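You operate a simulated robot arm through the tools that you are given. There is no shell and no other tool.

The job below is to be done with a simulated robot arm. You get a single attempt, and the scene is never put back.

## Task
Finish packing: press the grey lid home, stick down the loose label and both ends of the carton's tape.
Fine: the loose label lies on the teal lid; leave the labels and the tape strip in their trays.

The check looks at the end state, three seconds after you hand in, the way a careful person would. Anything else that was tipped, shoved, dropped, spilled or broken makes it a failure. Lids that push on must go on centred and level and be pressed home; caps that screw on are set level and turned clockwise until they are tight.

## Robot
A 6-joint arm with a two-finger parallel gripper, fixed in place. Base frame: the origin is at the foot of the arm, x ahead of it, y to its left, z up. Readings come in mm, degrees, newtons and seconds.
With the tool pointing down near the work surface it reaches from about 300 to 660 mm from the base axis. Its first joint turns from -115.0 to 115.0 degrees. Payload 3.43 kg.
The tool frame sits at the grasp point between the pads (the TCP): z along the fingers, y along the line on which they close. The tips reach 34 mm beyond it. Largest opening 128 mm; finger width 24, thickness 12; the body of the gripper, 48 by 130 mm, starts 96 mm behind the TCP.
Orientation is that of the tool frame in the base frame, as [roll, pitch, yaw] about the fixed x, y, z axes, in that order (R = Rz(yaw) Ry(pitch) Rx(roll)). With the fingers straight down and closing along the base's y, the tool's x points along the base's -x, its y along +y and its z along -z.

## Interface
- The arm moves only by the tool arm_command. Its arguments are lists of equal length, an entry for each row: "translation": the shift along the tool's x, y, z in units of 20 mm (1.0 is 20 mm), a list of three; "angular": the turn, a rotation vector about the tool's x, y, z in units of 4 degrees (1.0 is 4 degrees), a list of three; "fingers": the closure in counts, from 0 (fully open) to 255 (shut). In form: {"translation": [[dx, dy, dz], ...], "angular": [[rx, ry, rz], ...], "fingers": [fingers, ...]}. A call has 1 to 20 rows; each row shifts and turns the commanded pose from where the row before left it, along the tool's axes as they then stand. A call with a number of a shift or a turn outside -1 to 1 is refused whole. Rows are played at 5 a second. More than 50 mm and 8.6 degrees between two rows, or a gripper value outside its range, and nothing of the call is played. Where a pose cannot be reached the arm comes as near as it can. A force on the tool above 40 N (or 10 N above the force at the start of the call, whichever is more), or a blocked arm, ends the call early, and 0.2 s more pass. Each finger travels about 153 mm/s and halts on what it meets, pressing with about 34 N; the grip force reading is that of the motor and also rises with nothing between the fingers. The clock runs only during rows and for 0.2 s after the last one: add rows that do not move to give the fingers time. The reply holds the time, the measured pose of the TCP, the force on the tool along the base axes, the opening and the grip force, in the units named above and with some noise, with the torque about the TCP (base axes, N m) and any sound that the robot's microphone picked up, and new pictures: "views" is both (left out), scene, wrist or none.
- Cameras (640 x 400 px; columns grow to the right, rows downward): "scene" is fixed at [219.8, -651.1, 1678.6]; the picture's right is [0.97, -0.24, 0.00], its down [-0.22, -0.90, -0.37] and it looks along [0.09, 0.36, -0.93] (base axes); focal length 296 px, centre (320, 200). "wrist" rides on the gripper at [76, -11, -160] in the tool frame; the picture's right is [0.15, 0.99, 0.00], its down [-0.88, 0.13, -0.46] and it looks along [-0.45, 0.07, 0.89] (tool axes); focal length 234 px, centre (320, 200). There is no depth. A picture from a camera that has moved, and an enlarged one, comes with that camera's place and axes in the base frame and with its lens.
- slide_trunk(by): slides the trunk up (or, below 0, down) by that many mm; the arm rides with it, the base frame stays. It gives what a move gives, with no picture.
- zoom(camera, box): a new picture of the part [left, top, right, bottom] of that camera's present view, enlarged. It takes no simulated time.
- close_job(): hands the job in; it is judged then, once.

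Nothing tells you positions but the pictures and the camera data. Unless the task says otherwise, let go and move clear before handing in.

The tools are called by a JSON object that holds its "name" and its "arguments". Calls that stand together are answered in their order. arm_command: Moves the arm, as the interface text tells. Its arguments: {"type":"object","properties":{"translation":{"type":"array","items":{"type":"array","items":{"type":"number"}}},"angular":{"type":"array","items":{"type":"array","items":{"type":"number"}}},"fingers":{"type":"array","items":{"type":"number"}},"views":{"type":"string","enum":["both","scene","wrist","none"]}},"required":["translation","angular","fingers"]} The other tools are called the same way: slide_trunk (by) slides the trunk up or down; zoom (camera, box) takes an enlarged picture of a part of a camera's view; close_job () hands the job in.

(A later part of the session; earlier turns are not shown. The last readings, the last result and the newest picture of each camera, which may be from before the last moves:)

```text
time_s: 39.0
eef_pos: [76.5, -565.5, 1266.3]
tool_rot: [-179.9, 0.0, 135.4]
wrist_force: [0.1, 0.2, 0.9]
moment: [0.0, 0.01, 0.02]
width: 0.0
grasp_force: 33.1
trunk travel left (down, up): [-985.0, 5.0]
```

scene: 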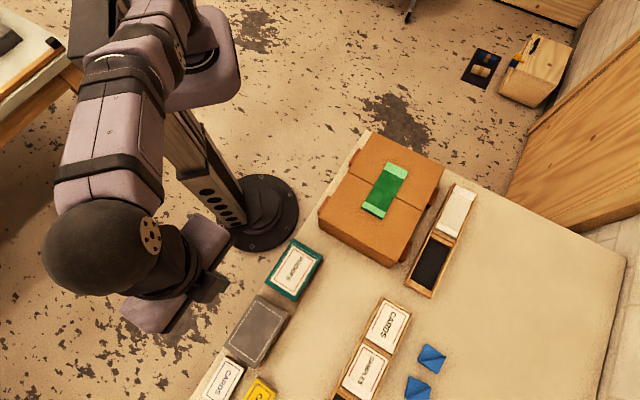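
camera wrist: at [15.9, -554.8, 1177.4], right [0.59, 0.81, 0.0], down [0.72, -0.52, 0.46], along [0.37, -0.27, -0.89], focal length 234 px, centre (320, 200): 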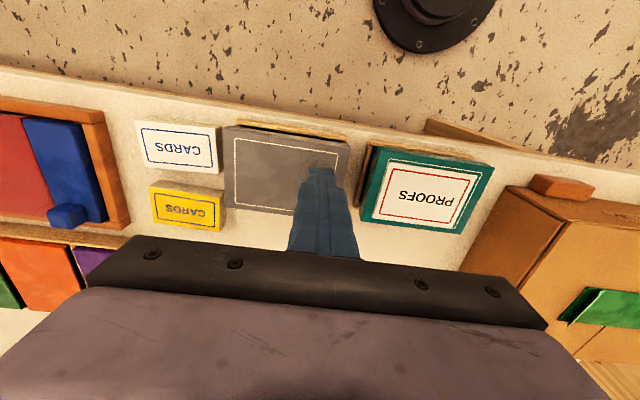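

The trunk is up, so I'll descend to about z 1010 and then move outward to the lid centre.

{"name": "arm_command", "arguments": {"translation": [[0, 0, 1], [0, 0, 1], [0, 0, 1], [0, 0, 1], [0, 0, 1], [0, 0, 1], [0, 0, 1], [0, 0, 1], [0, 0, 1], [0, 0, 1], [0, 0, 1], [0, 0, 1], [0, 0, 0.8], [-0.63, -0.7, 0], [-0.63, -0.7, 0], [-0.63, -0.7, 0], [-0.63, -0.7, 0], [0, 0, 0]], "angular": [[0, 0, 0], [0, 0, 0], [0, 0, 0], [0, 0, 0], [0, 0, 0], [0, 0, 0], [0, 0, 0], [0, 0, 0], [0, 0, 0], [0, 0, 0], [0, 0, 0], [0, 0, 0], [0, 0, 0], [0, 0, 0], [0, 0, 0], [0, 0, 0], [0, 0, 0], [0, 0, 0]], "fingers": [255, 255, 255, 255, 255, 255, 255, 255, 255, 255, 255, 255, 255, 255, 255, 255, 255, 255], "views": "both"}}

{"name": "zoom", "arguments": {"camera": "wrist", "box": [220, 60, 420, 220]}}

```text
time_s: 42.8
eef_pos: [73.9, -603.1, 1011.1]
tool_rot: [-180.0, 0.0, 135.4]
wrist_force: [-0.4, -0.5, 0.4]
moment: [0.01, 0.02, -0.02]
width: 0.0
grasp_force: 32.7
out of reach, approached as far as the arm can: row 16, 17
trunk travel left (down, up): [-985.0, 5.0]
camera wrist: at [11.6, -557.1, 1172.1], right [0.59, 0.81, 0.0], down [0.72, -0.52, 0.46], along [0.37, -0.27, -0.89], focal length 234 px, centre (320, 200)
```

scene: 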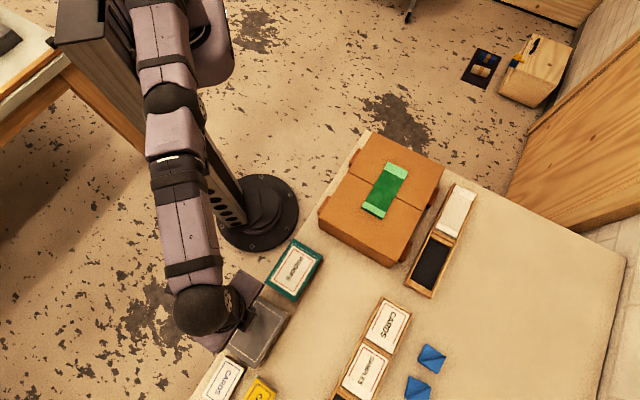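
wrist: 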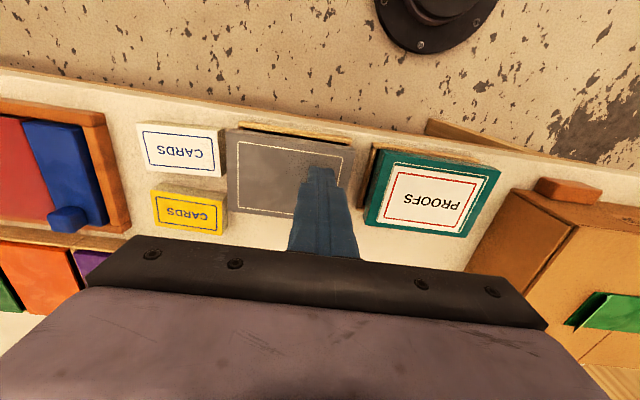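

```text
2.50 times, centred on (320, 140) of wrist
camera zoom: at [11.6, -557.1, 1172.1], right [0.59, 0.81, 0.0], down [0.72, -0.52, 0.46], along [0.37, -0.27, -0.89], focal length 585 px, centre (320, 350)
```

zoom: 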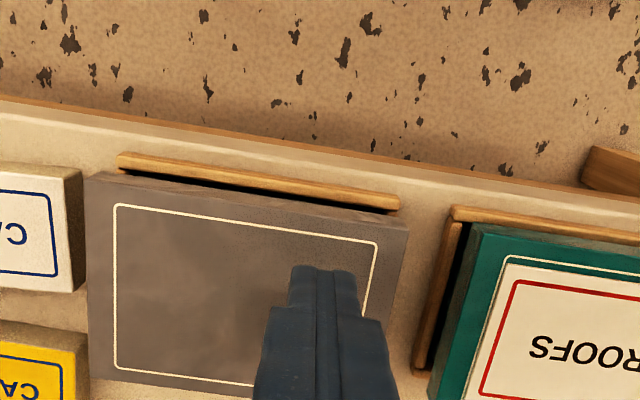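

The vertical-tool reach limit here is about r 615, and the lid centre is at r 645. I'll tilt the tool 12° outward to gain reach and part the fingers to about 64 mm, so two tips can press symmetrically along the lid's long axis.

{"name": "arm_command", "arguments": {"translation": [[0, 0, 0], [0, 0, 0], [0, 0, 0], [-0.498, -0.46, 0.107], [-0.498, -0.46, 0.107], [-0.498, -0.46, 0.107], [0, 0, 0]], "angular": [[0, -1, 0], [0, -1, 0], [0, -1, 0], [0, 0, 0], [0, 0, 0], [0, 0, 0], [0, 0, 0]], "fingers": [128, 128, 128, 128, 128, 128, 128], "views": "both"}}

{"name": "zoom", "arguments": {"camera": "wrist", "box": [200, 50, 440, 240]}}

```text
time_s: 44.4
eef_pos: [73.7, -638.8, 1010.9]
tool_rot: [-180.0, 12.0, 135.4]
wrist_force: [-1.1, -0.7, 0.4]
moment: [-0.06, 0.0, 0.01]
width: 63.6
grasp_force: 0.1
out of reach, approached as far as the arm can: row 1, 2, 3, 4, 5, 6
trunk travel left (down, up): [-985.0, 5.0]
camera wrist: at [-10.7, -570.6, 1151.1], right [0.59, 0.81, -0.03], down [0.64, -0.44, 0.63], along [0.49, -0.39, -0.78], focal length 234 px, centre (320, 200)
```

scene: 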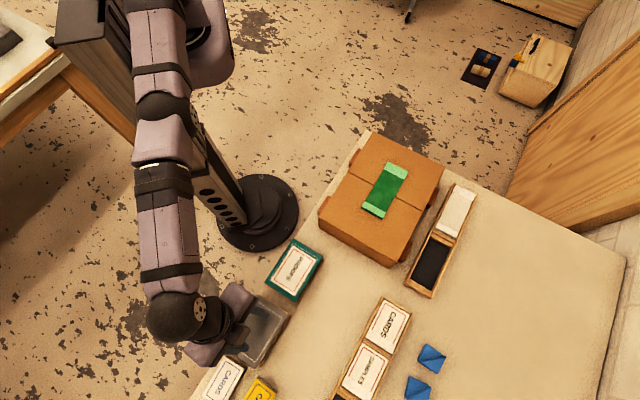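
wrist: 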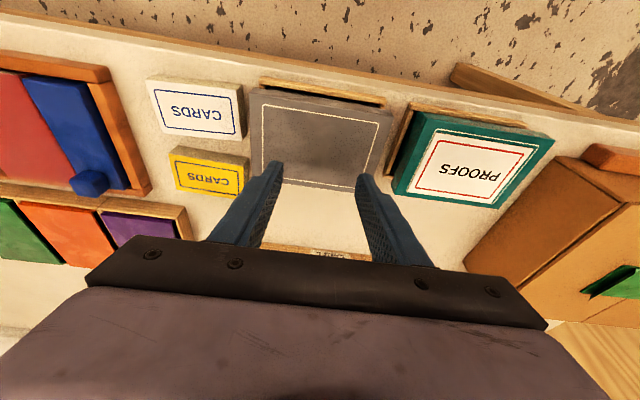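

```text
2.11 times, centred on (320, 145) of wrist
camera zoom: at [-10.7, -570.6, 1151.1], right [0.59, 0.81, -0.03], down [0.64, -0.44, 0.63], along [0.49, -0.39, -0.78], focal length 493 px, centre (320, 316)
```

zoom: 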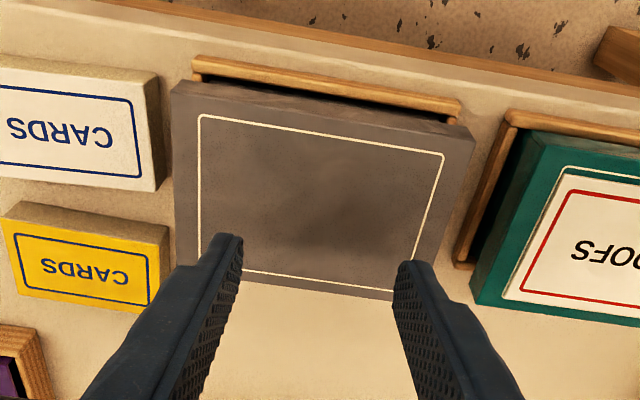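

The tilt brought the TCP to (74, -639). I'll tilt another 6° to gain some margin, then see where the TCP settles.

{"name": "arm_command", "arguments": {"translation": [[0, 0, 0], [0, 0, 0], [0, 0, 0]], "angular": [[0, -0.75, 0], [0, -0.75, 0], [0, 0, 0]], "fingers": [128, 128, 128], "views": "wrist"}}

{"name": "zoom", "arguments": {"camera": "wrist", "box": [200, 50, 440, 240]}}

```text
time_s: 45.2
eef_pos: [72.5, -650.7, 1009.1]
tool_rot: [179.9, 18.0, 135.4]
wrist_force: [-0.6, 0.6, -0.3]
moment: [0.0, 0.0, 0.02]
width: 63.6
grasp_force: 0.0
out of reach, approached as far as the arm can: row 1, 2
trunk travel left (down, up): [-985.0, 5.0]
camera wrist: at [-21.7, -574.2, 1138.1], right [0.59, 0.8, -0.04], down [0.59, -0.4, 0.71], along [0.55, -0.45, -0.71], focal length 234 px, centre (320, 200)
```

wrist: 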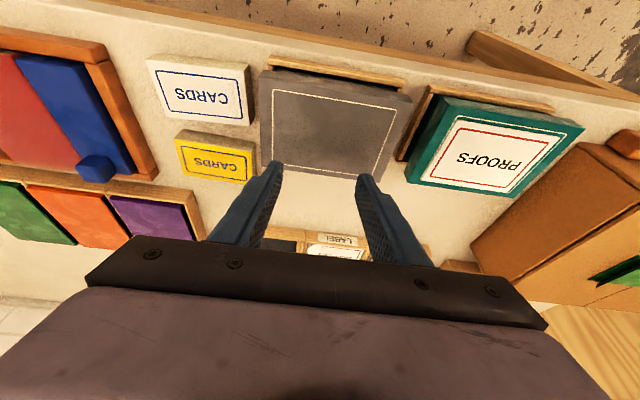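

```text
2.11 times, centred on (320, 145) of wrist
camera zoom: at [-21.7, -574.2, 1138.1], right [0.59, 0.8, -0.04], down [0.59, -0.4, 0.71], along [0.55, -0.45, -0.71], focal length 493 px, centre (320, 316)
```

zoom: 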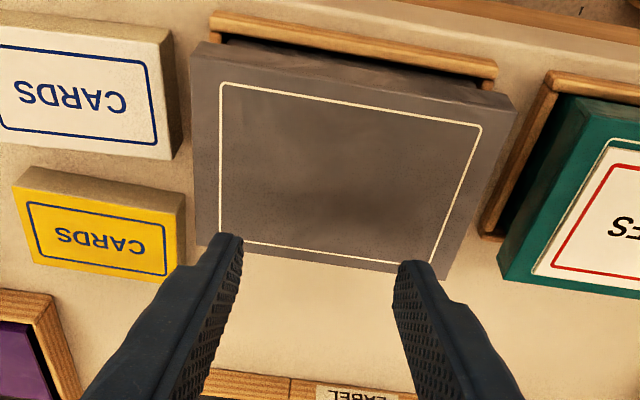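

The TCP went slightly past the target, to (72.5, -650.7). I'll bring it back about 9 mm so the contact edges sit on the lid's centreline, and go down a little.

{"name": "arm_command", "arguments": {"translation": [[0.13, 0.175, -0.043], [0.13, 0.175, -0.043], [0.077, 0, 0.238], [0.077, 0, 0.238], [0, 0, 0]], "angular": [[0, 0, 0], [0, 0, 0], [0, 0, 0], [0, 0, 0], [0, 0, 0]], "fingers": [128, 128, 128, 128, 128], "views": "wrist"}}

{"name": "zoom", "arguments": {"camera": "wrist", "box": [200, 50, 440, 240]}}

```text
time_s: 46.4
eef_pos: [72.3, -650.4, 998.2]
tool_rot: [180.0, 18.0, 135.4]
wrist_force: [0.7, 0.2, 0.6]
moment: [0.01, 0.0, 0.01]
width: 63.9
grasp_force: 0.1
out of reach, approached as far as the arm can: row 1, 2
trunk travel left (down, up): [-985.0, 5.0]
camera wrist: at [-21.8, -573.7, 1127.5], right [0.59, 0.8, -0.05], down [0.59, -0.4, 0.71], along [0.55, -0.45, -0.71], focal length 234 px, centre (320, 200)
```

wrist: 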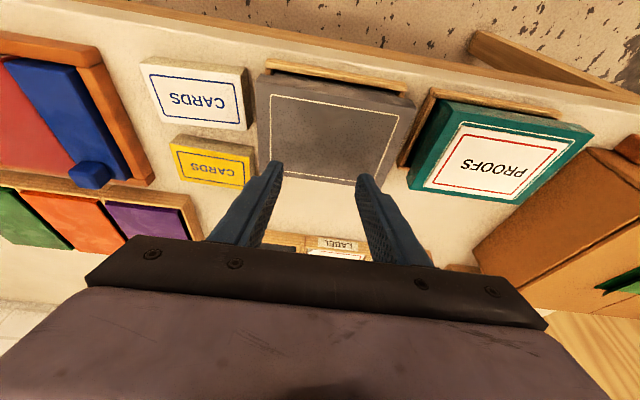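

```text
2.11 times, centred on (320, 145) of wrist
camera zoom: at [-21.8, -573.7, 1127.5], right [0.59, 0.8, -0.05], down [0.59, -0.4, 0.71], along [0.55, -0.45, -0.71], focal length 493 px, centre (320, 316)
```

zoom: 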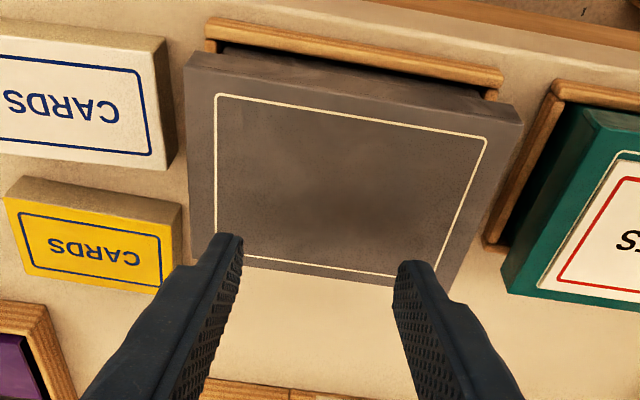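

The arm is inside its reach now. I'll move inward again by about 9 mm.

{"name": "arm_command", "arguments": {"translation": [[0.13, 0.17, -0.043], [0.13, 0.17, -0.043], [0, 0, 0]], "angular": [[0, 0, 0], [0, 0, 0], [0, 0, 0]], "fingers": [128, 128, 128], "views": "wrist"}}

{"name": "zoom", "arguments": {"camera": "wrist", "box": [200, 50, 440, 240]}}

```text
time_s: 47.2
eef_pos: [72.5, -650.2, 998.8]
tool_rot: [180.0, 18.1, 135.4]
wrist_force: [0.2, -0.2, 0.2]
moment: [0.01, -0.01, 0.0]
width: 64.0
grasp_force: 0.0
out of reach, approached as far as the arm can: row 1, 2
trunk travel left (down, up): [-985.0, 5.0]
camera wrist: at [-21.8, -573.8, 1127.6], right [0.59, 0.8, -0.05], down [0.59, -0.4, 0.71], along [0.55, -0.45, -0.71], focal length 234 px, centre (320, 200)
```

wrist: 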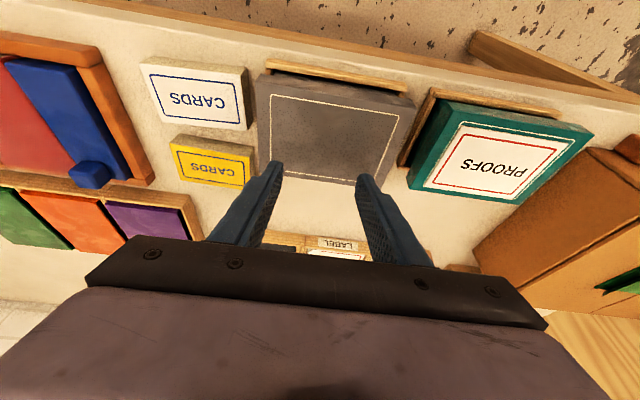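

```text
2.11 times, centred on (320, 145) of wrist
camera zoom: at [-21.8, -573.8, 1127.6], right [0.59, 0.8, -0.05], down [0.59, -0.4, 0.71], along [0.55, -0.45, -0.71], focal length 493 px, centre (320, 316)
```

zoom: 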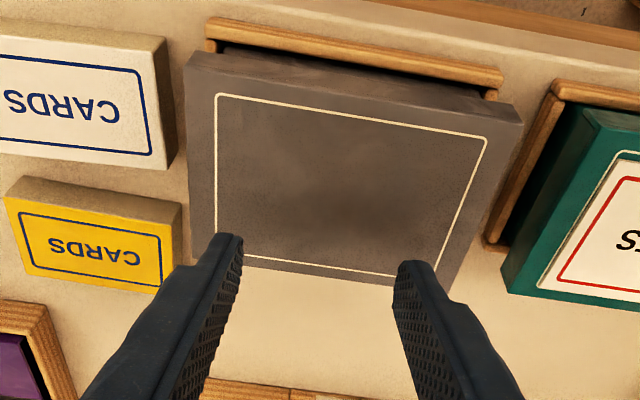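

Small inward steps get stuck because the elbow is fully straight. I'll make a larger inward move to unstretch it, staying above the lid.

{"name": "arm_command", "arguments": {"translation": [[0.89, 0.755, -0.29], [0.89, 0.755, -0.29], [0, 0, 0]], "angular": [[0, 0, 0], [0, 0, 0], [0, 0, 0]], "fingers": [128, 128, 128], "views": "none"}}

```text
time_s: 48.0
eef_pos: [63.2, -648.6, 992.5]
tool_rot: [179.9, 17.9, 135.4]
wrist_force: [0.0, 0.7, -0.2]
moment: [-0.03, 0.01, -0.03]
width: 63.7
grasp_force: 0.0
out of reach, approached as far as the arm can: row 1, 2
trunk travel left (down, up): [-985.0, 5.0]
```

The elbow is stuck straight. Earlier, a large upward move followed by a straight descent freed it, so I'll repeat that, starting with the move up.

{"name": "arm_command", "arguments": {"translation": [[-0.309, 0, -0.951], [-0.309, 0, -0.951], [-0.309, 0, -0.951], [-0.309, 0, -0.951], [-0.309, 0, -0.951], [-0.309, 0, -0.951], [-0.309, 0, -0.951], [-0.309, 0, -0.951], [-0.309, 0, -0.951], [-0.309, 0, -0.951], [-0.309, 0, -0.951], [-0.309, 0, -0.951], [0, 0, 0]], "angular": [[0, 0, 0], [0, 0, 0], [0, 0, 0], [0, 0, 0], [0, 0, 0], [0, 0, 0], [0, 0, 0], [0, 0, 0], [0, 0, 0], [0, 0, 0], [0, 0, 0], [0, 0, 0], [0, 0, 0]], "fingers": [128, 128, 128, 128, 128, 128, 128, 128, 128, 128, 128, 128, 128], "views": "none"}}

```text
time_s: 50.8
eef_pos: [63.7, -631.8, 1227.6]
tool_rot: [180.0, 18.1, 135.3]
wrist_force: [-0.4, -0.2, -0.2]
moment: [0.01, 0.0, 0.02]
width: 63.5
grasp_force: 0.0
out of reach, approached as far as the arm can: row 2, 9, 10, 11, 12
trunk travel left (down, up): [-985.0, 5.0]
```

It slid along the reach limit to r 635. I'll descend straight down now, which should bend the elbow again.

{"name": "arm_command", "arguments": {"translation": [[0.309, 0, 0.951], [0.309, 0, 0.951], [0.309, 0, 0.951], [0.309, 0, 0.951], [0.309, 0, 0.951], [0.309, 0, 0.951], [0.309, 0, 0.951], [0.309, 0, 0.951], [0.309, 0, 0.951], [0.309, 0, 0.951], [0, 0, 0]], "angular": [[0, 0, 0], [0, 0, 0], [0, 0, 0], [0, 0, 0], [0, 0, 0], [0, 0, 0], [0, 0, 0], [0, 0, 0], [0, 0, 0], [0, 0, 0], [0, 0, 0]], "fingers": [128, 128, 128, 128, 128, 128, 128, 128, 128, 128, 128], "views": "wrist"}}

```text
time_s: 53.2
eef_pos: [62.2, -651.6, 1030.3]
tool_rot: [179.9, 17.9, 135.5]
wrist_force: [0.0, -0.6, 0.7]
moment: [-0.02, 0.03, -0.02]
width: 63.4
grasp_force: 0.0
out of reach, approached as far as the arm can: row 1, 2, 3, 4, 6
trunk travel left (down, up): [-985.0, 5.0]
camera wrist: at [-32.7, -574.7, 1159.9], right [0.59, 0.8, -0.04], down [0.59, -0.4, 0.7], along [0.55, -0.44, -0.71], focal length 234 px, centre (320, 200)
```

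wrist: 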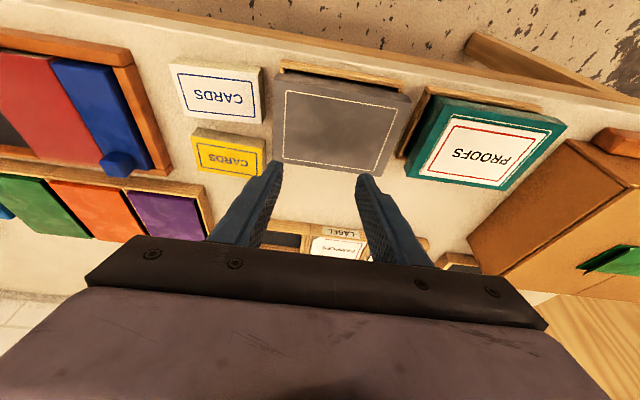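

It is still stuck on the stretched limit. Last time it freed itself right after a trunk slide, so I'll slide the trunk up a few mm and then command an inward, upward move.

{"name": "slide_trunk", "arguments": {"by": 5}}

{"name": "arm_command", "arguments": {"translation": [[0.89, 0.755, -0.29], [0.89, 0.755, -0.29], [0.89, 0.755, -0.29], [0, 0, 0]], "angular": [[0, 0, 0], [0, 0, 0], [0, 0, 0], [0, 0, 0]], "fingers": [128, 128, 128, 128], "views": "wrist"}}

```text
time_s: 53.7
eef_pos: [61.9, -651.2, 1036.0]
tool_rot: [179.9, 17.8, 135.4]
wrist_force: [0.5, 0.5, -0.2]
moment: [0.01, 0.02, -0.01]
width: 63.8
grasp_force: 0.0
trunk travel left (down, up): [-990.0, 0.0]
```

```text
time_s: 54.7
eef_pos: [61.8, -651.0, 1035.6]
tool_rot: [179.8, 17.9, 135.4]
wrist_force: [0.3, 0.6, -0.6]
moment: [-0.01, 0.01, 0.02]
width: 63.5
grasp_force: 0.0
out of reach, approached as far as the arm can: row 1, 2, 3
trunk travel left (down, up): [-990.0, 0.0]
camera wrist: at [-32.7, -574.8, 1165.0], right [0.59, 0.8, -0.04], down [0.59, -0.4, 0.7], along [0.55, -0.44, -0.71], focal length 234 px, centre (320, 200)
```

wrist: 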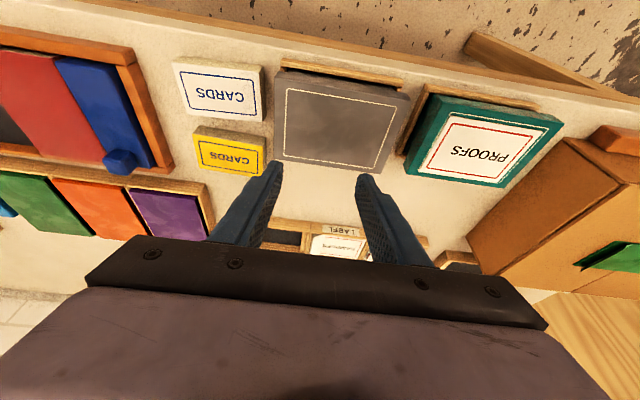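

Pure inward moves don't work from the straight elbow. I'll repeat exactly what worked before: go up with the tool returning to vertical, slide the trunk, then descend.

{"name": "arm_command", "arguments": {"translation": [[-0.3, 0, -0.95], [-0.25, 0, -0.96], [-0.22, 0, -0.97], [-0.19, 0, -0.98], [-0.15, 0, -0.98], [-0.12, 0, -0.99], [-0.08, 0, -0.99], [-0.05, 0, -1], [-0.02, 0, -1], [0, 0, -1], [0, 0, 0]], "angular": [[0, 0.5, 0], [0, 0.5, 0], [0, 0.5, 0], [0, 0.5, 0], [0, 0.5, 0], [0, 0.5, 0], [0, 0.5, 0], [0, 0.5, 0], [0, 0.5, 0], [0, 0, 0], [0, 0, 0]], "fingers": [128, 128, 128, 128, 128, 128, 128, 128, 128, 128, 128], "views": "scene"}}

{"name": "slide_trunk", "arguments": {"by": -65}}

{"name": "arm_command", "arguments": {"translation": [[0, 0, 1], [0, 0, 1], [0, 0, 0]], "angular": [[0, 0, 0], [0, 0, 0], [0, 0, 0]], "fingers": [128, 128, 128], "views": "none"}}

```text
time_s: 57.1
eef_pos: [59.6, -579.1, 1223.8]
tool_rot: [179.9, -0.1, 135.4]
wrist_force: [-0.8, -0.1, 1.2]
moment: [-0.04, 0.0, 0.02]
width: 63.6
grasp_force: 0.1
out of reach, approached as far as the arm can: row 1, 2, 3, 4, 5, 6, 7, 8, 9, 10
trunk travel left (down, up): [-990.0, 0.0]
```

scene: 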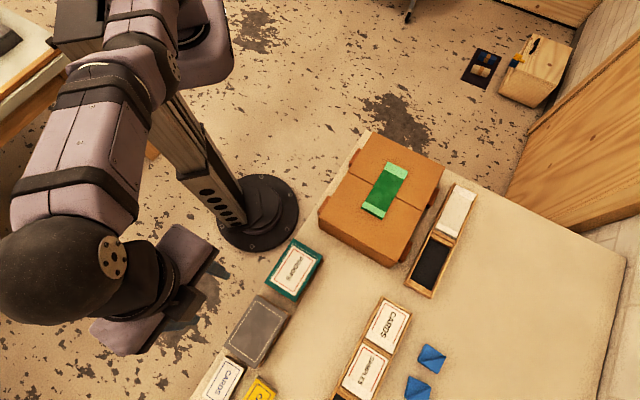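

```text
time_s: 58.2
eef_pos: [58.9, -578.7, 1158.8]
tool_rot: [179.8, -0.1, 135.5]
wrist_force: [-0.1, 0.6, -0.6]
moment: [0.02, -0.01, 0.0]
width: 63.7
grasp_force: 0.0
trunk travel left (down, up): [-925.0, 65.0]
```

```text
time_s: 59.0
eef_pos: [58.7, -585.2, 1120.9]
tool_rot: [179.6, -0.2, 135.5]
wrist_force: [-0.4, -0.3, -0.1]
moment: [0.0, 0.03, 0.03]
width: 63.7
grasp_force: 0.0
out of reach, approached as far as the arm can: row 1, 2
trunk travel left (down, up): [-925.0, 65.0]
```

It is still reporting the limit. I'll head back toward the known-good area near (186, -528) to bend the elbow properly.

{"name": "arm_command", "arguments": {"translation": [[-0.36, 0.93, 0.2], [-0.36, 0.93, 0.2], [-0.36, 0.93, 0.2], [-0.36, 0.93, 0.2], [-0.36, 0.93, 0.2], [-0.36, 0.93, 0.2], [-0.36, 0.93, 0.2], [0, 0, 0]], "angular": [[0, 0, 0], [0, 0, 0], [0, 0, 0], [0, 0, 0], [0, 0, 0], [0, 0, 0], [0, 0, 0], [0, 0, 0]], "fingers": [128, 128, 128, 128, 128, 128, 128, 128], "views": "scene"}}

```text
time_s: 60.8
eef_pos: [191.7, -574.5, 1101.1]
tool_rot: [179.7, -0.3, 135.5]
wrist_force: [0.0, 0.2, 0.5]
moment: [0.0, -0.01, -0.02]
width: 63.7
grasp_force: 0.1
out of reach, approached as far as the arm can: row 1, 2, 3, 4, 5, 6, 7
trunk travel left (down, up): [-925.0, 65.0]
```

scene: 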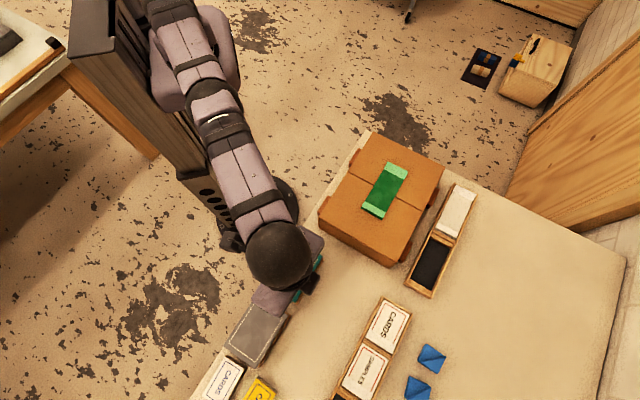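

The arm is still straight. Tilting the fingers inward in the arm's own plane while moving inward should bend the elbow, so I'll do that here, well above everything.

{"name": "arm_command", "arguments": {"translation": [[0.801, 0.409, 0.031], [0.797, 0.407, 0.094], [0.789, 0.403, 0.156], [0.778, 0.397, 0.218], [0.762, 0.389, 0.278], [0.743, 0.379, 0.337], [0, 0, 0]], "angular": [[-0.4545, 0.8907, 0], [-0.4545, 0.8907, 0], [-0.4545, 0.8907, 0], [-0.4545, 0.8907, 0], [-0.4545, 0.8907, 0], [-0.4545, 0.8907, 0], [0, 0, 0]], "fingers": [128, 128, 128, 128, 128, 128, 128], "views": "scene"}}

```text
time_s: 62.4
eef_pos: [158.9, -475.3, 1107.0]
tool_rot: [168.4, -21.4, 137.7]
wrist_force: [-0.2, 0.4, 0.5]
moment: [-0.03, 0.02, 0.0]
width: 63.7
grasp_force: 0.0
out of reach, approached as far as the arm can: row 3, 4
trunk travel left (down, up): [-925.0, 65.0]
```

scene: 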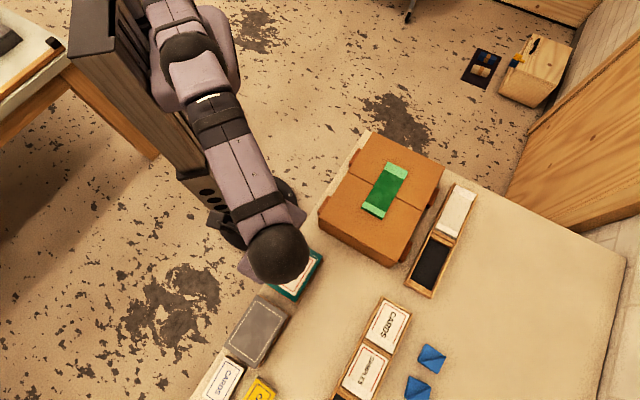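

Rows 5 and 6 went through normally, so the elbow is bending again. I'll return the tool to vertical here.

{"name": "arm_command", "arguments": {"translation": [[0, 0, 0], [0, 0, 0], [0, 0, 0], [0, 0, 0], [0, 0, 0], [0, 0, 0], [0, 0, 0]], "angular": [[0.4545, -0.8907, 0], [0.4545, -0.8907, 0], [0.4545, -0.8907, 0], [0.4545, -0.8907, 0], [0.4545, -0.8907, 0], [0.4545, -0.8907, 0], [0, 0, 0]], "fingers": [128, 128, 128, 128, 128, 128, 128], "views": "scene"}}

```text
time_s: 64.0
eef_pos: [158.1, -474.7, 1103.9]
tool_rot: [179.9, -0.1, 135.5]
wrist_force: [0.1, 0.6, -1.0]
moment: [0.0, 0.03, 0.0]
width: 63.5
grasp_force: 0.2
trunk travel left (down, up): [-925.0, 65.0]
```

scene: 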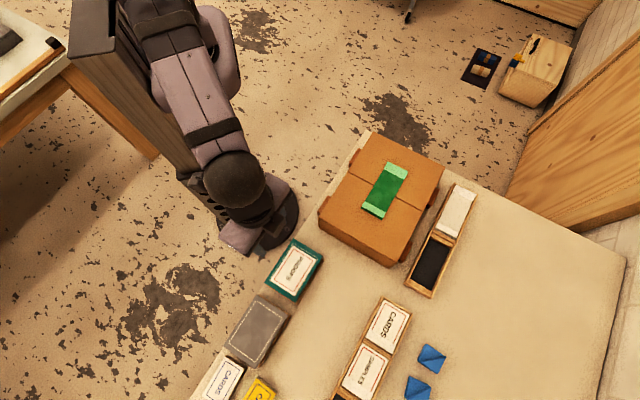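

I'm free of the stretched posture, with the tool vertical at (158, -475). I'll now tilt 20° outward first, while the arm is well inside its reach. Then I'll move to just above the grey lid's centre at (73, -641).

{"name": "arm_command", "arguments": {"translation": [[0, 0, 0], [0, 0, 0], [0, 0, 0], [0, 0, 0], [0, 0, 0], [-0.122, -0.992, 0.577], [-0.122, -0.992, 0.577], [-0.122, -0.992, 0.577], [-0.122, -0.992, 0.577], [-0.122, -0.992, 0.577], [-0.122, -0.992, 0.577], [-0.122, -0.992, 0.577], [0, 0, 0]], "angular": [[0, -1, 0], [0, -1, 0], [0, -1, 0], [0, -1, 0], [0, -1, 0], [0, 0, 0], [0, 0, 0], [0, 0, 0], [0, 0, 0], [0, 0, 0], [0, 0, 0], [0, 0, 0], [0, 0, 0]], "fingers": [128, 128, 128, 128, 128, 128, 128, 128, 128, 128, 128, 128, 128], "views": "wrist"}}

```text
time_s: 66.8
eef_pos: [90.3, -604.3, 1035.1]
tool_rot: [179.9, 20.0, 135.5]
wrist_force: [0.0, -0.6, 0.4]
moment: [-0.01, 0.06, 0.03]
width: 63.8
grasp_force: 0.0
trunk travel left (down, up): [-925.0, 65.0]
camera wrist: at [-6.3, -525.0, 1160.1], right [0.6, 0.8, -0.05], down [0.57, -0.38, 0.73], along [0.57, -0.46, -0.68], focal length 234 px, centre (320, 200)
```

wrist: 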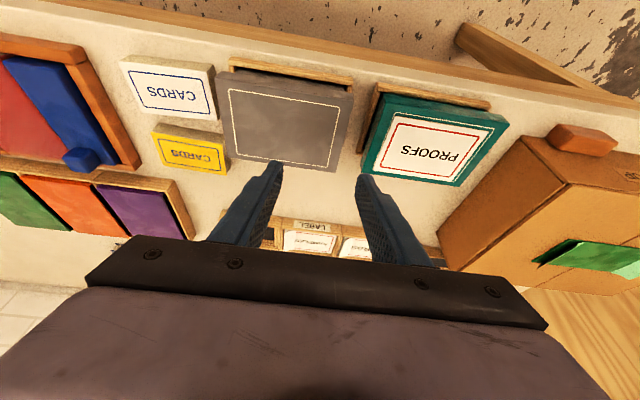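

The arm is tracking normally. I'll make the last 41 mm in small steps at constant height.

{"name": "arm_command", "arguments": {"translation": [[-0.16, -0.48, 0.058], [-0.16, -0.48, 0.058], [-0.16, -0.48, 0.058], [-0.08, -0.24, 0.029], [0, 0, 0]], "angular": [[0, 0, 0], [0, 0, 0], [0, 0, 0], [0, 0, 0], [0, 0, 0]], "fingers": [128, 128, 128, 128, 128], "views": "both"}}

{"name": "zoom", "arguments": {"camera": "wrist", "box": [200, 50, 440, 240]}}

{"name": "zoom", "arguments": {"camera": "scene", "box": [200, 270, 320, 380]}}

```text
time_s: 68.0
eef_pos: [77.0, -637.9, 1035.5]
tool_rot: [179.7, 19.9, 135.4]
wrist_force: [0.6, 0.0, 0.6]
moment: [-0.01, 0.0, 0.01]
width: 63.9
grasp_force: 0.1
trunk travel left (down, up): [-925.0, 65.0]
camera wrist: at [-21.0, -557.3, 1159.7], right [0.6, 0.8, -0.05], down [0.57, -0.38, 0.73], along [0.57, -0.46, -0.68], focal length 234 px, centre (320, 200)
```

scene: 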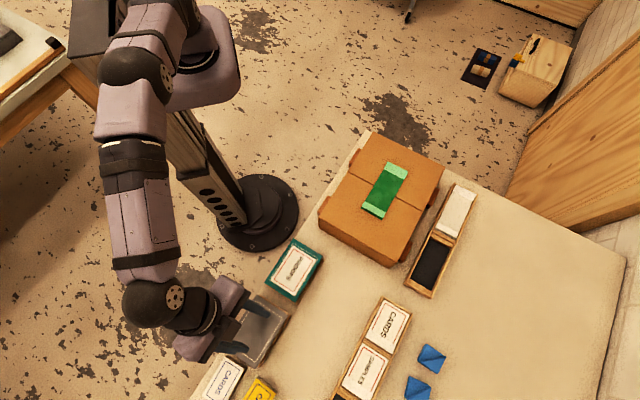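
wrist: 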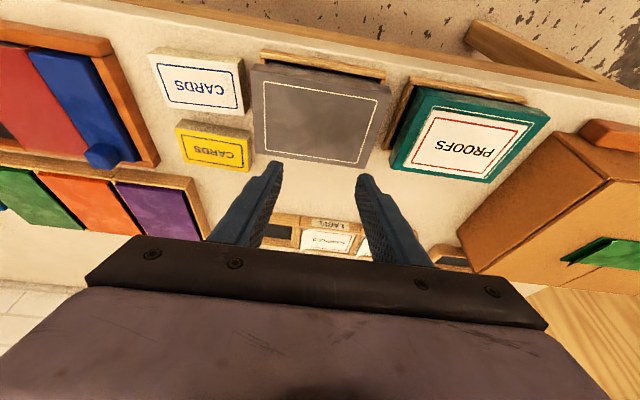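

```text
2.11 times, centred on (320, 145) of wrist
camera zoom: at [-21.0, -557.3, 1159.7], right [0.6, 0.8, -0.05], down [0.57, -0.38, 0.73], along [0.57, -0.46, -0.68], focal length 493 px, centre (320, 316)
```

zoom: 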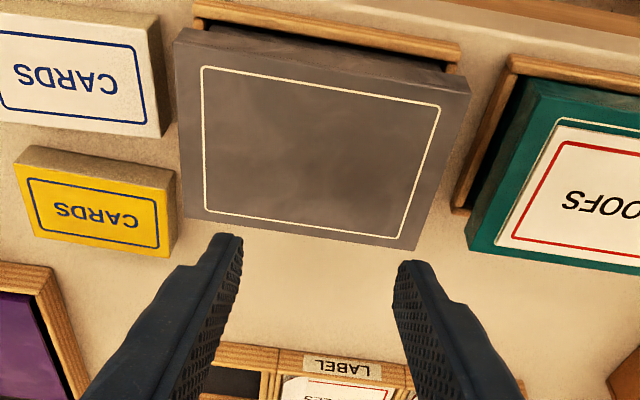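

```text
3.64 times, centred on (260, 325) of scene
camera zoom: at [219.8, -651.1, 1678.6], right [0.97, -0.24, 0.0], down [-0.22, -0.9, -0.37], along [0.09, 0.36, -0.93], focal length 1076 px, centre (538, -254)
```

zoom: 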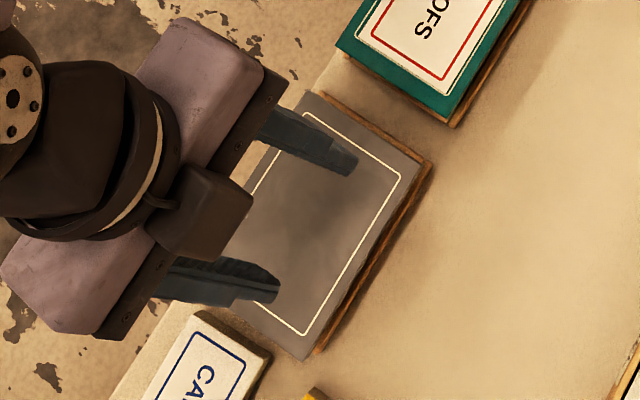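

The tips straddle the lid centre, apart from a 5 mm correction along the long axis. I'll apply that and go straight down to about 10 mm above contact.

{"name": "arm_command", "arguments": {"translation": [[0, -0.26, 0], [0.171, 0, 0.47], [0.171, 0, 0.47], [0.171, 0, 0.47], [0.171, 0, 0.47], [0.171, 0, 0.47], [0, 0, 0]], "angular": [[0, 0, 0], [0, 0, 0], [0, 0, 0], [0, 0, 0], [0, 0, 0], [0, 0, 0], [0, 0, 0]], "fingers": [128, 128, 128, 128, 128, 128, 128], "views": "both"}}

{"name": "zoom", "arguments": {"camera": "wrist", "box": [200, 50, 440, 240]}}

{"name": "zoom", "arguments": {"camera": "scene", "box": [200, 270, 320, 380]}}

```text
time_s: 69.6
eef_pos: [73.5, -640.4, 985.8]
tool_rot: [179.8, 19.9, 135.4]
wrist_force: [0.4, -0.1, 0.7]
moment: [0.01, -0.03, 0.01]
width: 63.6
grasp_force: 0.0
trunk travel left (down, up): [-925.0, 65.0]
camera wrist: at [-24.2, -560.7, 1109.8], right [0.6, 0.8, -0.05], down [0.57, -0.38, 0.73], along [0.57, -0.46, -0.68], focal length 234 px, centre (320, 200)
```

scene: 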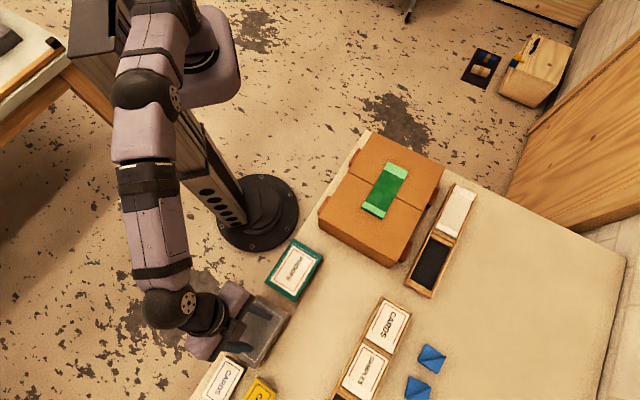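
wrist: 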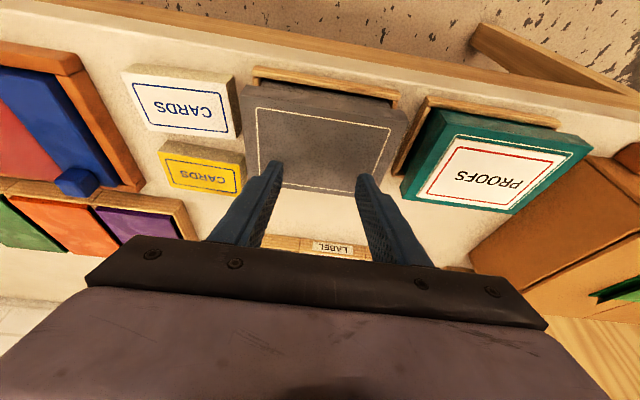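

```text
2.11 times, centred on (320, 145) of wrist
camera zoom: at [-24.2, -560.7, 1109.8], right [0.6, 0.8, -0.05], down [0.57, -0.38, 0.73], along [0.57, -0.46, -0.68], focal length 493 px, centre (320, 316)
```

zoom: 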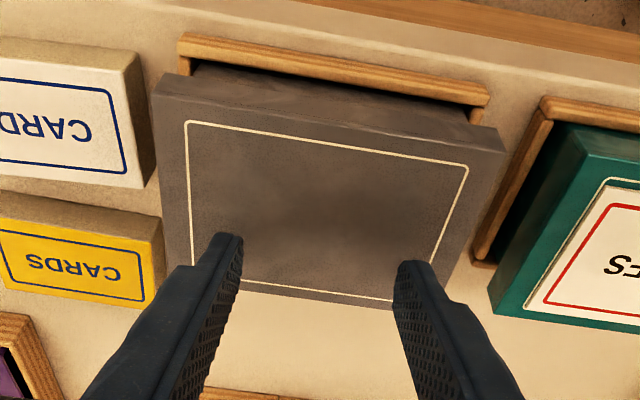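

```text
3.64 times, centred on (260, 325) of scene
camera zoom: at [219.8, -651.1, 1678.6], right [0.97, -0.24, 0.0], down [-0.22, -0.9, -0.37], along [0.09, 0.36, -0.93], focal length 1076 px, centre (538, -254)
```

zoom: 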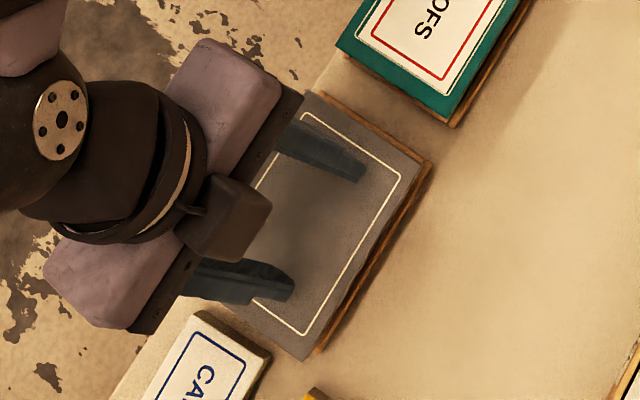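

Everything is aligned, with the tips about 10 mm above the lid. I'll descend in 2 mm then 1 mm steps to find contact.

{"name": "arm_command", "arguments": {"translation": [[0.034, 0, 0.094], [0.034, 0, 0.094], [0.034, 0, 0.094], [0.034, 0, 0.094], [0.017, 0, 0.047], [0.017, 0, 0.047], [0, 0, 0]], "angular": [[0, 0, 0], [0, 0, 0], [0, 0, 0], [0, 0, 0], [0, 0, 0], [0, 0, 0], [0, 0, 0]], "fingers": [128, 128, 128, 128, 128, 128, 128], "views": "none"}}

```text
time_s: 71.2
eef_pos: [72.4, -640.3, 974.2]
tool_rot: [179.9, 19.9, 135.4]
wrist_force: [-0.2, 0.7, 1.9]
moment: [-0.03, 0.01, 0.0]
width: 63.5
grasp_force: 0.1
trunk travel left (down, up): [-925.0, 65.0]
```

Contact is just starting at about 2 N. I'll press on in 1 mm steps.

{"name": "arm_command", "arguments": {"translation": [[0.017, 0, 0.047], [0.017, 0, 0.047], [0, 0, 0]], "angular": [[0, 0, 0], [0, 0, 0], [0, 0, 0]], "fingers": [128, 128, 128], "views": "none"}}

{"name": "arm_command", "arguments": {"translation": [[0.017, 0, 0.047], [0.017, 0, 0.047], [0, 0, 0]], "angular": [[0, 0, 0], [0, 0, 0], [0, 0, 0]], "fingers": [128, 128, 128], "views": "none"}}

```text
time_s: 72.0
eef_pos: [73.4, -639.9, 971.1]
tool_rot: [179.7, 19.8, 135.3]
wrist_force: [0.7, -0.4, -0.2]
moment: [-0.01, 0.04, 0.02]
width: 63.7
grasp_force: 0.0
trunk travel left (down, up): [-925.0, 65.0]
```

```text
time_s: 72.8
eef_pos: [71.9, -639.6, 970.0]
tool_rot: [179.9, 19.9, 135.4]
wrist_force: [-0.9, -0.3, 0.5]
moment: [0.0, 0.03, -0.01]
width: 63.8
grasp_force: 0.1
trunk travel left (down, up): [-925.0, 65.0]
```

There's no clear force yet at z 970. I'll look before going further.

{"name": "arm_command", "arguments": {"translation": [[0, 0, 0]], "angular": [[0, 0, 0]], "fingers": [128], "views": "both"}}

{"name": "zoom", "arguments": {"camera": "wrist", "box": [200, 50, 440, 240]}}

{"name": "zoom", "arguments": {"camera": "scene", "box": [220, 285, 300, 365]}}

```text
time_s: 73.2
eef_pos: [74.4, -640.4, 969.2]
tool_rot: [179.9, 19.9, 135.4]
wrist_force: [0.0, -0.4, -0.6]
moment: [-0.01, -0.01, -0.01]
width: 63.7
grasp_force: 0.1
trunk travel left (down, up): [-925.0, 65.0]
camera wrist: at [-24.2, -560.4, 1095.8], right [0.6, 0.8, -0.05], down [0.57, -0.38, 0.73], along [0.57, -0.46, -0.68], focal length 234 px, centre (320, 200)
```

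scene: 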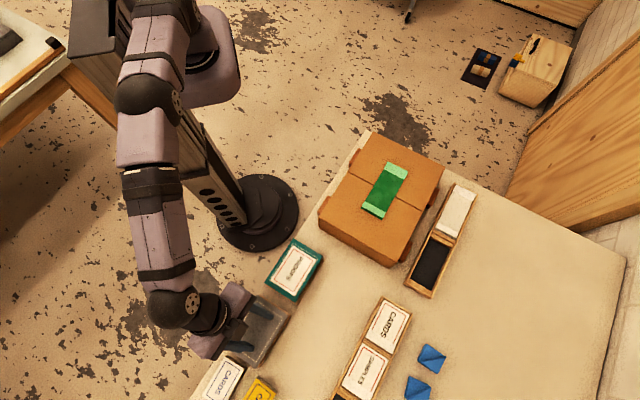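
wrist: 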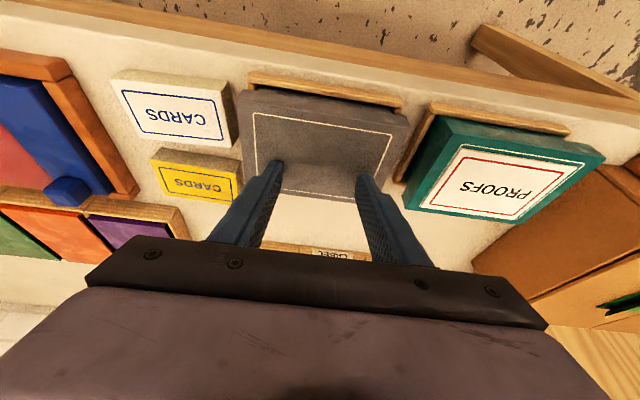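

```text
2.11 times, centred on (320, 145) of wrist
camera zoom: at [-24.2, -560.4, 1095.8], right [0.6, 0.8, -0.05], down [0.57, -0.38, 0.73], along [0.57, -0.46, -0.68], focal length 493 px, centre (320, 316)
```

zoom: 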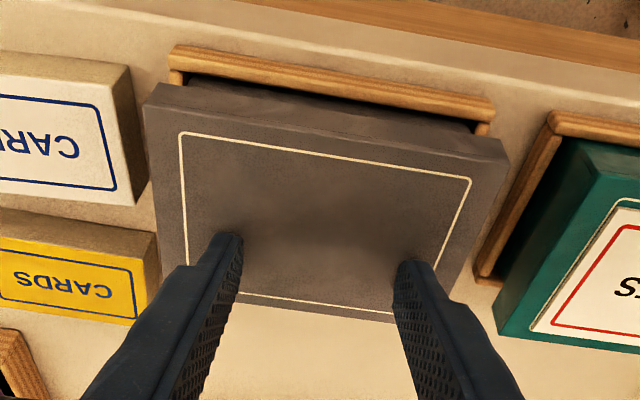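

```text
5.00 times, centred on (260, 325) of scene
camera zoom: at [219.8, -651.1, 1678.6], right [0.97, -0.24, 0.0], down [-0.22, -0.9, -0.37], along [0.09, 0.36, -0.93], focal length 1480 px, centre (620, -425)
```

zoom: 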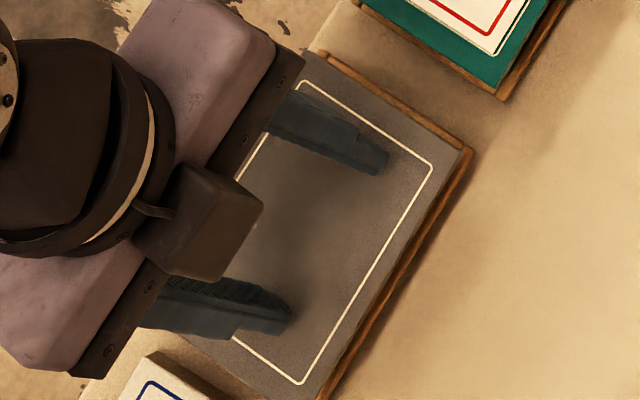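

The tips are right at the lid surface, but the tapered finger ends haven't touched yet. I'll keep going in 1 mm steps.

{"name": "arm_command", "arguments": {"translation": [[0.017, 0, 0.047], [0.017, 0, 0.047], [0, 0, 0]], "angular": [[0, 0, 0], [0, 0, 0], [0, 0, 0]], "fingers": [128, 128, 128], "views": "none"}}

{"name": "arm_command", "arguments": {"translation": [[0.017, 0, 0.047], [0.017, 0, 0.047], [0, 0, 0]], "angular": [[0, 0, 0], [0, 0, 0], [0, 0, 0]], "fingers": [128, 128, 128], "views": "none"}}

```text
time_s: 74.0
eef_pos: [72.7, -639.7, 969.6]
tool_rot: [179.9, 19.9, 135.6]
wrist_force: [-0.3, 0.7, 1.0]
moment: [-0.06, 0.01, -0.02]
width: 63.8
grasp_force: 0.0
trunk travel left (down, up): [-925.0, 65.0]
```

```text
time_s: 74.8
eef_pos: [72.4, -639.4, 968.9]
tool_rot: [179.9, 20.2, 135.5]
wrist_force: [1.3, 0.4, 9.7]
moment: [0.02, -0.05, 0.04]
width: 63.6
grasp_force: 0.0
trunk travel left (down, up): [-925.0, 65.0]
```

Contact, at about 10 N. I'll continue a millimetre at a time and watch for the lid to yield and then stop.

{"name": "arm_command", "arguments": {"translation": [[0.017, 0, 0.047], [0, 0, 0], [0, 0, 0]], "angular": [[0, 0, 0], [0, 0, 0], [0, 0, 0]], "fingers": [128, 128, 128], "views": "none"}}

{"name": "arm_command", "arguments": {"translation": [[0.017, 0, 0.047], [0, 0, 0], [0, 0, 0]], "angular": [[0, 0, 0], [0, 0, 0], [0, 0, 0]], "fingers": [128, 128, 128], "views": "none"}}

```text
time_s: 75.6
eef_pos: [73.2, -639.5, 968.2]
tool_rot: [-179.8, 20.0, 135.5]
wrist_force: [1.7, -1.5, 17.8]
moment: [-0.01, -0.17, -0.02]
width: 63.6
grasp_force: 0.0
trunk travel left (down, up): [-925.0, 65.0]
```

```text
time_s: 76.4
eef_pos: [73.1, -640.8, 968.9]
tool_rot: [-179.8, 20.1, 135.5]
wrist_force: [2.5, -2.3, 21.4]
moment: [0.1, -0.23, -0.05]
width: 63.6
grasp_force: 0.0
trunk travel left (down, up): [-925.0, 65.0]
```

The force is building to about 21 N. I'll keep pressing toward 35 N.

{"name": "arm_command", "arguments": {"translation": [[0.017, 0, 0.047], [0, 0, 0], [0, 0, 0]], "angular": [[0, 0, 0], [0, 0, 0], [0, 0, 0]], "fingers": [128, 128, 128], "views": "none"}}

{"name": "arm_command", "arguments": {"translation": [[0.017, 0, 0.047], [0, 0, 0], [0, 0, 0]], "angular": [[0, 0, 0], [0, 0, 0], [0, 0, 0]], "fingers": [128, 128, 128], "views": "both"}}

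{"name": "zoom", "arguments": {"camera": "wrist", "box": [200, 50, 440, 240]}}

```text
time_s: 77.2
eef_pos: [73.2, -640.0, 968.4]
tool_rot: [-179.9, 20.2, 135.5]
wrist_force: [2.0, -0.1, 24.7]
moment: [0.21, -0.33, 0.0]
width: 63.9
grasp_force: 0.1
trunk travel left (down, up): [-925.0, 65.0]
```

```text
time_s: 78.0
eef_pos: [73.2, -640.0, 968.4]
tool_rot: [-179.7, 20.3, 135.6]
wrist_force: [0.9, 0.5, 27.7]
moment: [0.36, -0.42, 0.0]
width: 63.8
grasp_force: 0.0
trunk travel left (down, up): [-925.0, 65.0]
camera wrist: at [-24.5, -558.9, 1092.9], right [0.6, 0.8, -0.06], down [0.57, -0.37, 0.73], along [0.57, -0.47, -0.68], focal length 234 px, centre (320, 200)
```

scene: 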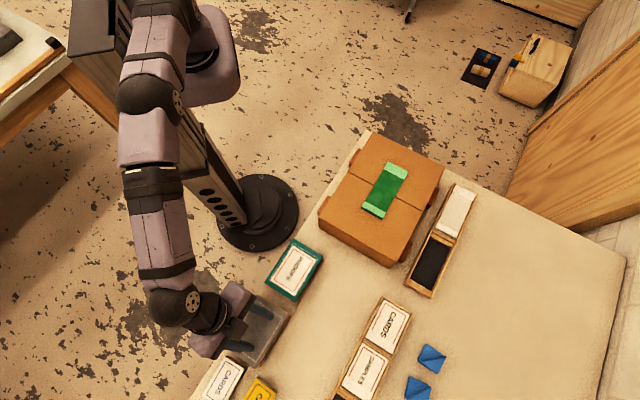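
wrist: 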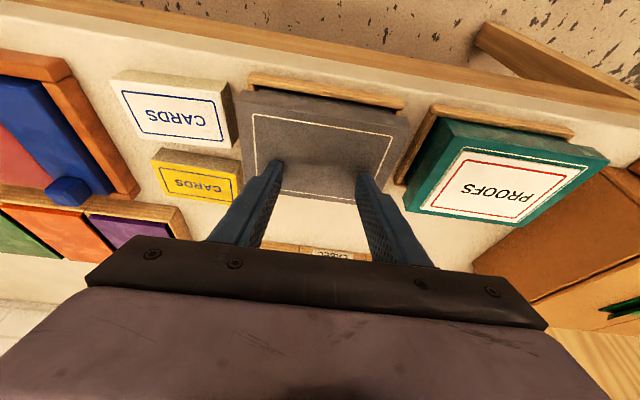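

```text
2.11 times, centred on (320, 145) of wrist
camera zoom: at [-24.5, -558.9, 1092.9], right [0.6, 0.8, -0.06], down [0.57, -0.37, 0.73], along [0.57, -0.47, -0.68], focal length 493 px, centre (320, 316)
```

zoom: 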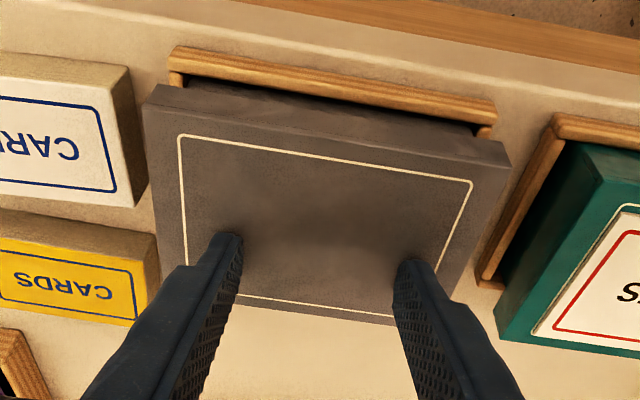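

The lid feels firm at about 28 N, with the load drifting onto one finger. I'll ease off and raise the tool to measure whether the lid has actually moved.

{"name": "arm_command", "arguments": {"translation": [[-0.068, 0, -0.188], [-0.171, 0, -0.47], [-0.342, 0, -0.94], [-0.342, 0, -0.94], [0, 0, 0]], "angular": [[0, 0, 0], [0, 0, 0], [0, 0, 0], [0, 0, 0], [0, 0, 0]], "fingers": [128, 128, 128, 128, 128], "views": "both"}}

{"name": "zoom", "arguments": {"camera": "wrist", "box": [230, 50, 410, 190]}}

{"name": "zoom", "arguments": {"camera": "scene", "box": [215, 285, 305, 375]}}

```text
time_s: 79.2
eef_pos: [73.6, -641.0, 1017.3]
tool_rot: [179.7, 19.8, 135.4]
wrist_force: [-0.4, -0.4, 0.1]
moment: [-0.02, 0.02, 0.01]
width: 63.8
grasp_force: 0.1
trunk travel left (down, up): [-925.0, 65.0]
camera wrist: at [-23.7, -561.2, 1142.2], right [0.6, 0.8, -0.05], down [0.57, -0.38, 0.73], along [0.57, -0.46, -0.68], focal length 234 px, centre (320, 200)
```

scene: 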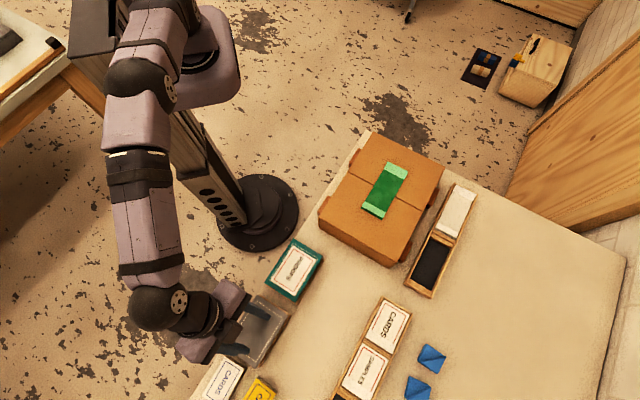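
wrist: 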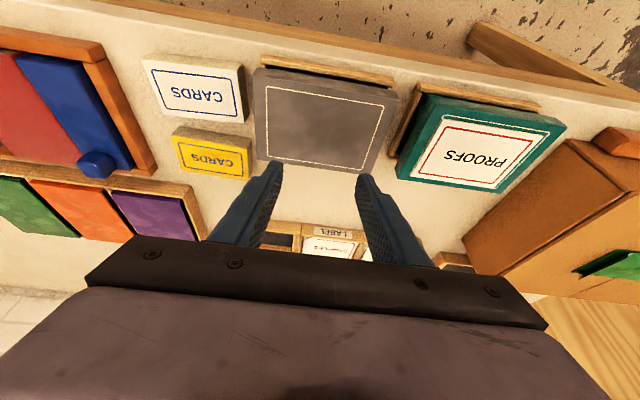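

```text
2.86 times, centred on (320, 120) of wrist
camera zoom: at [-23.7, -561.2, 1142.2], right [0.6, 0.8, -0.05], down [0.57, -0.38, 0.73], along [0.57, -0.46, -0.68], focal length 669 px, centre (320, 429)
```

zoom: 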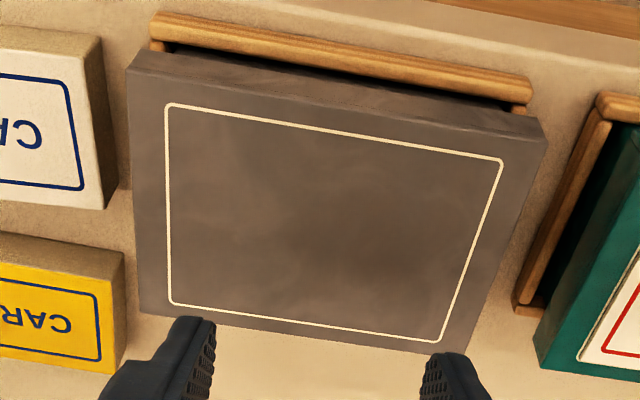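

```text
4.44 times, centred on (260, 330) of scene
camera zoom: at [219.8, -651.1, 1678.6], right [0.97, -0.24, 0.0], down [-0.22, -0.9, -0.37], along [0.09, 0.36, -0.93], focal length 1316 px, centre (587, -378)
```

zoom: 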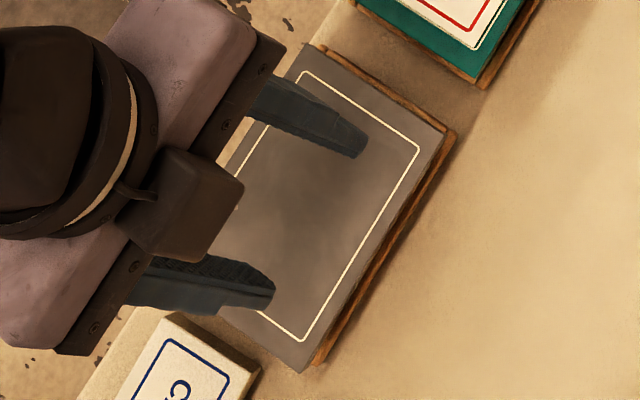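

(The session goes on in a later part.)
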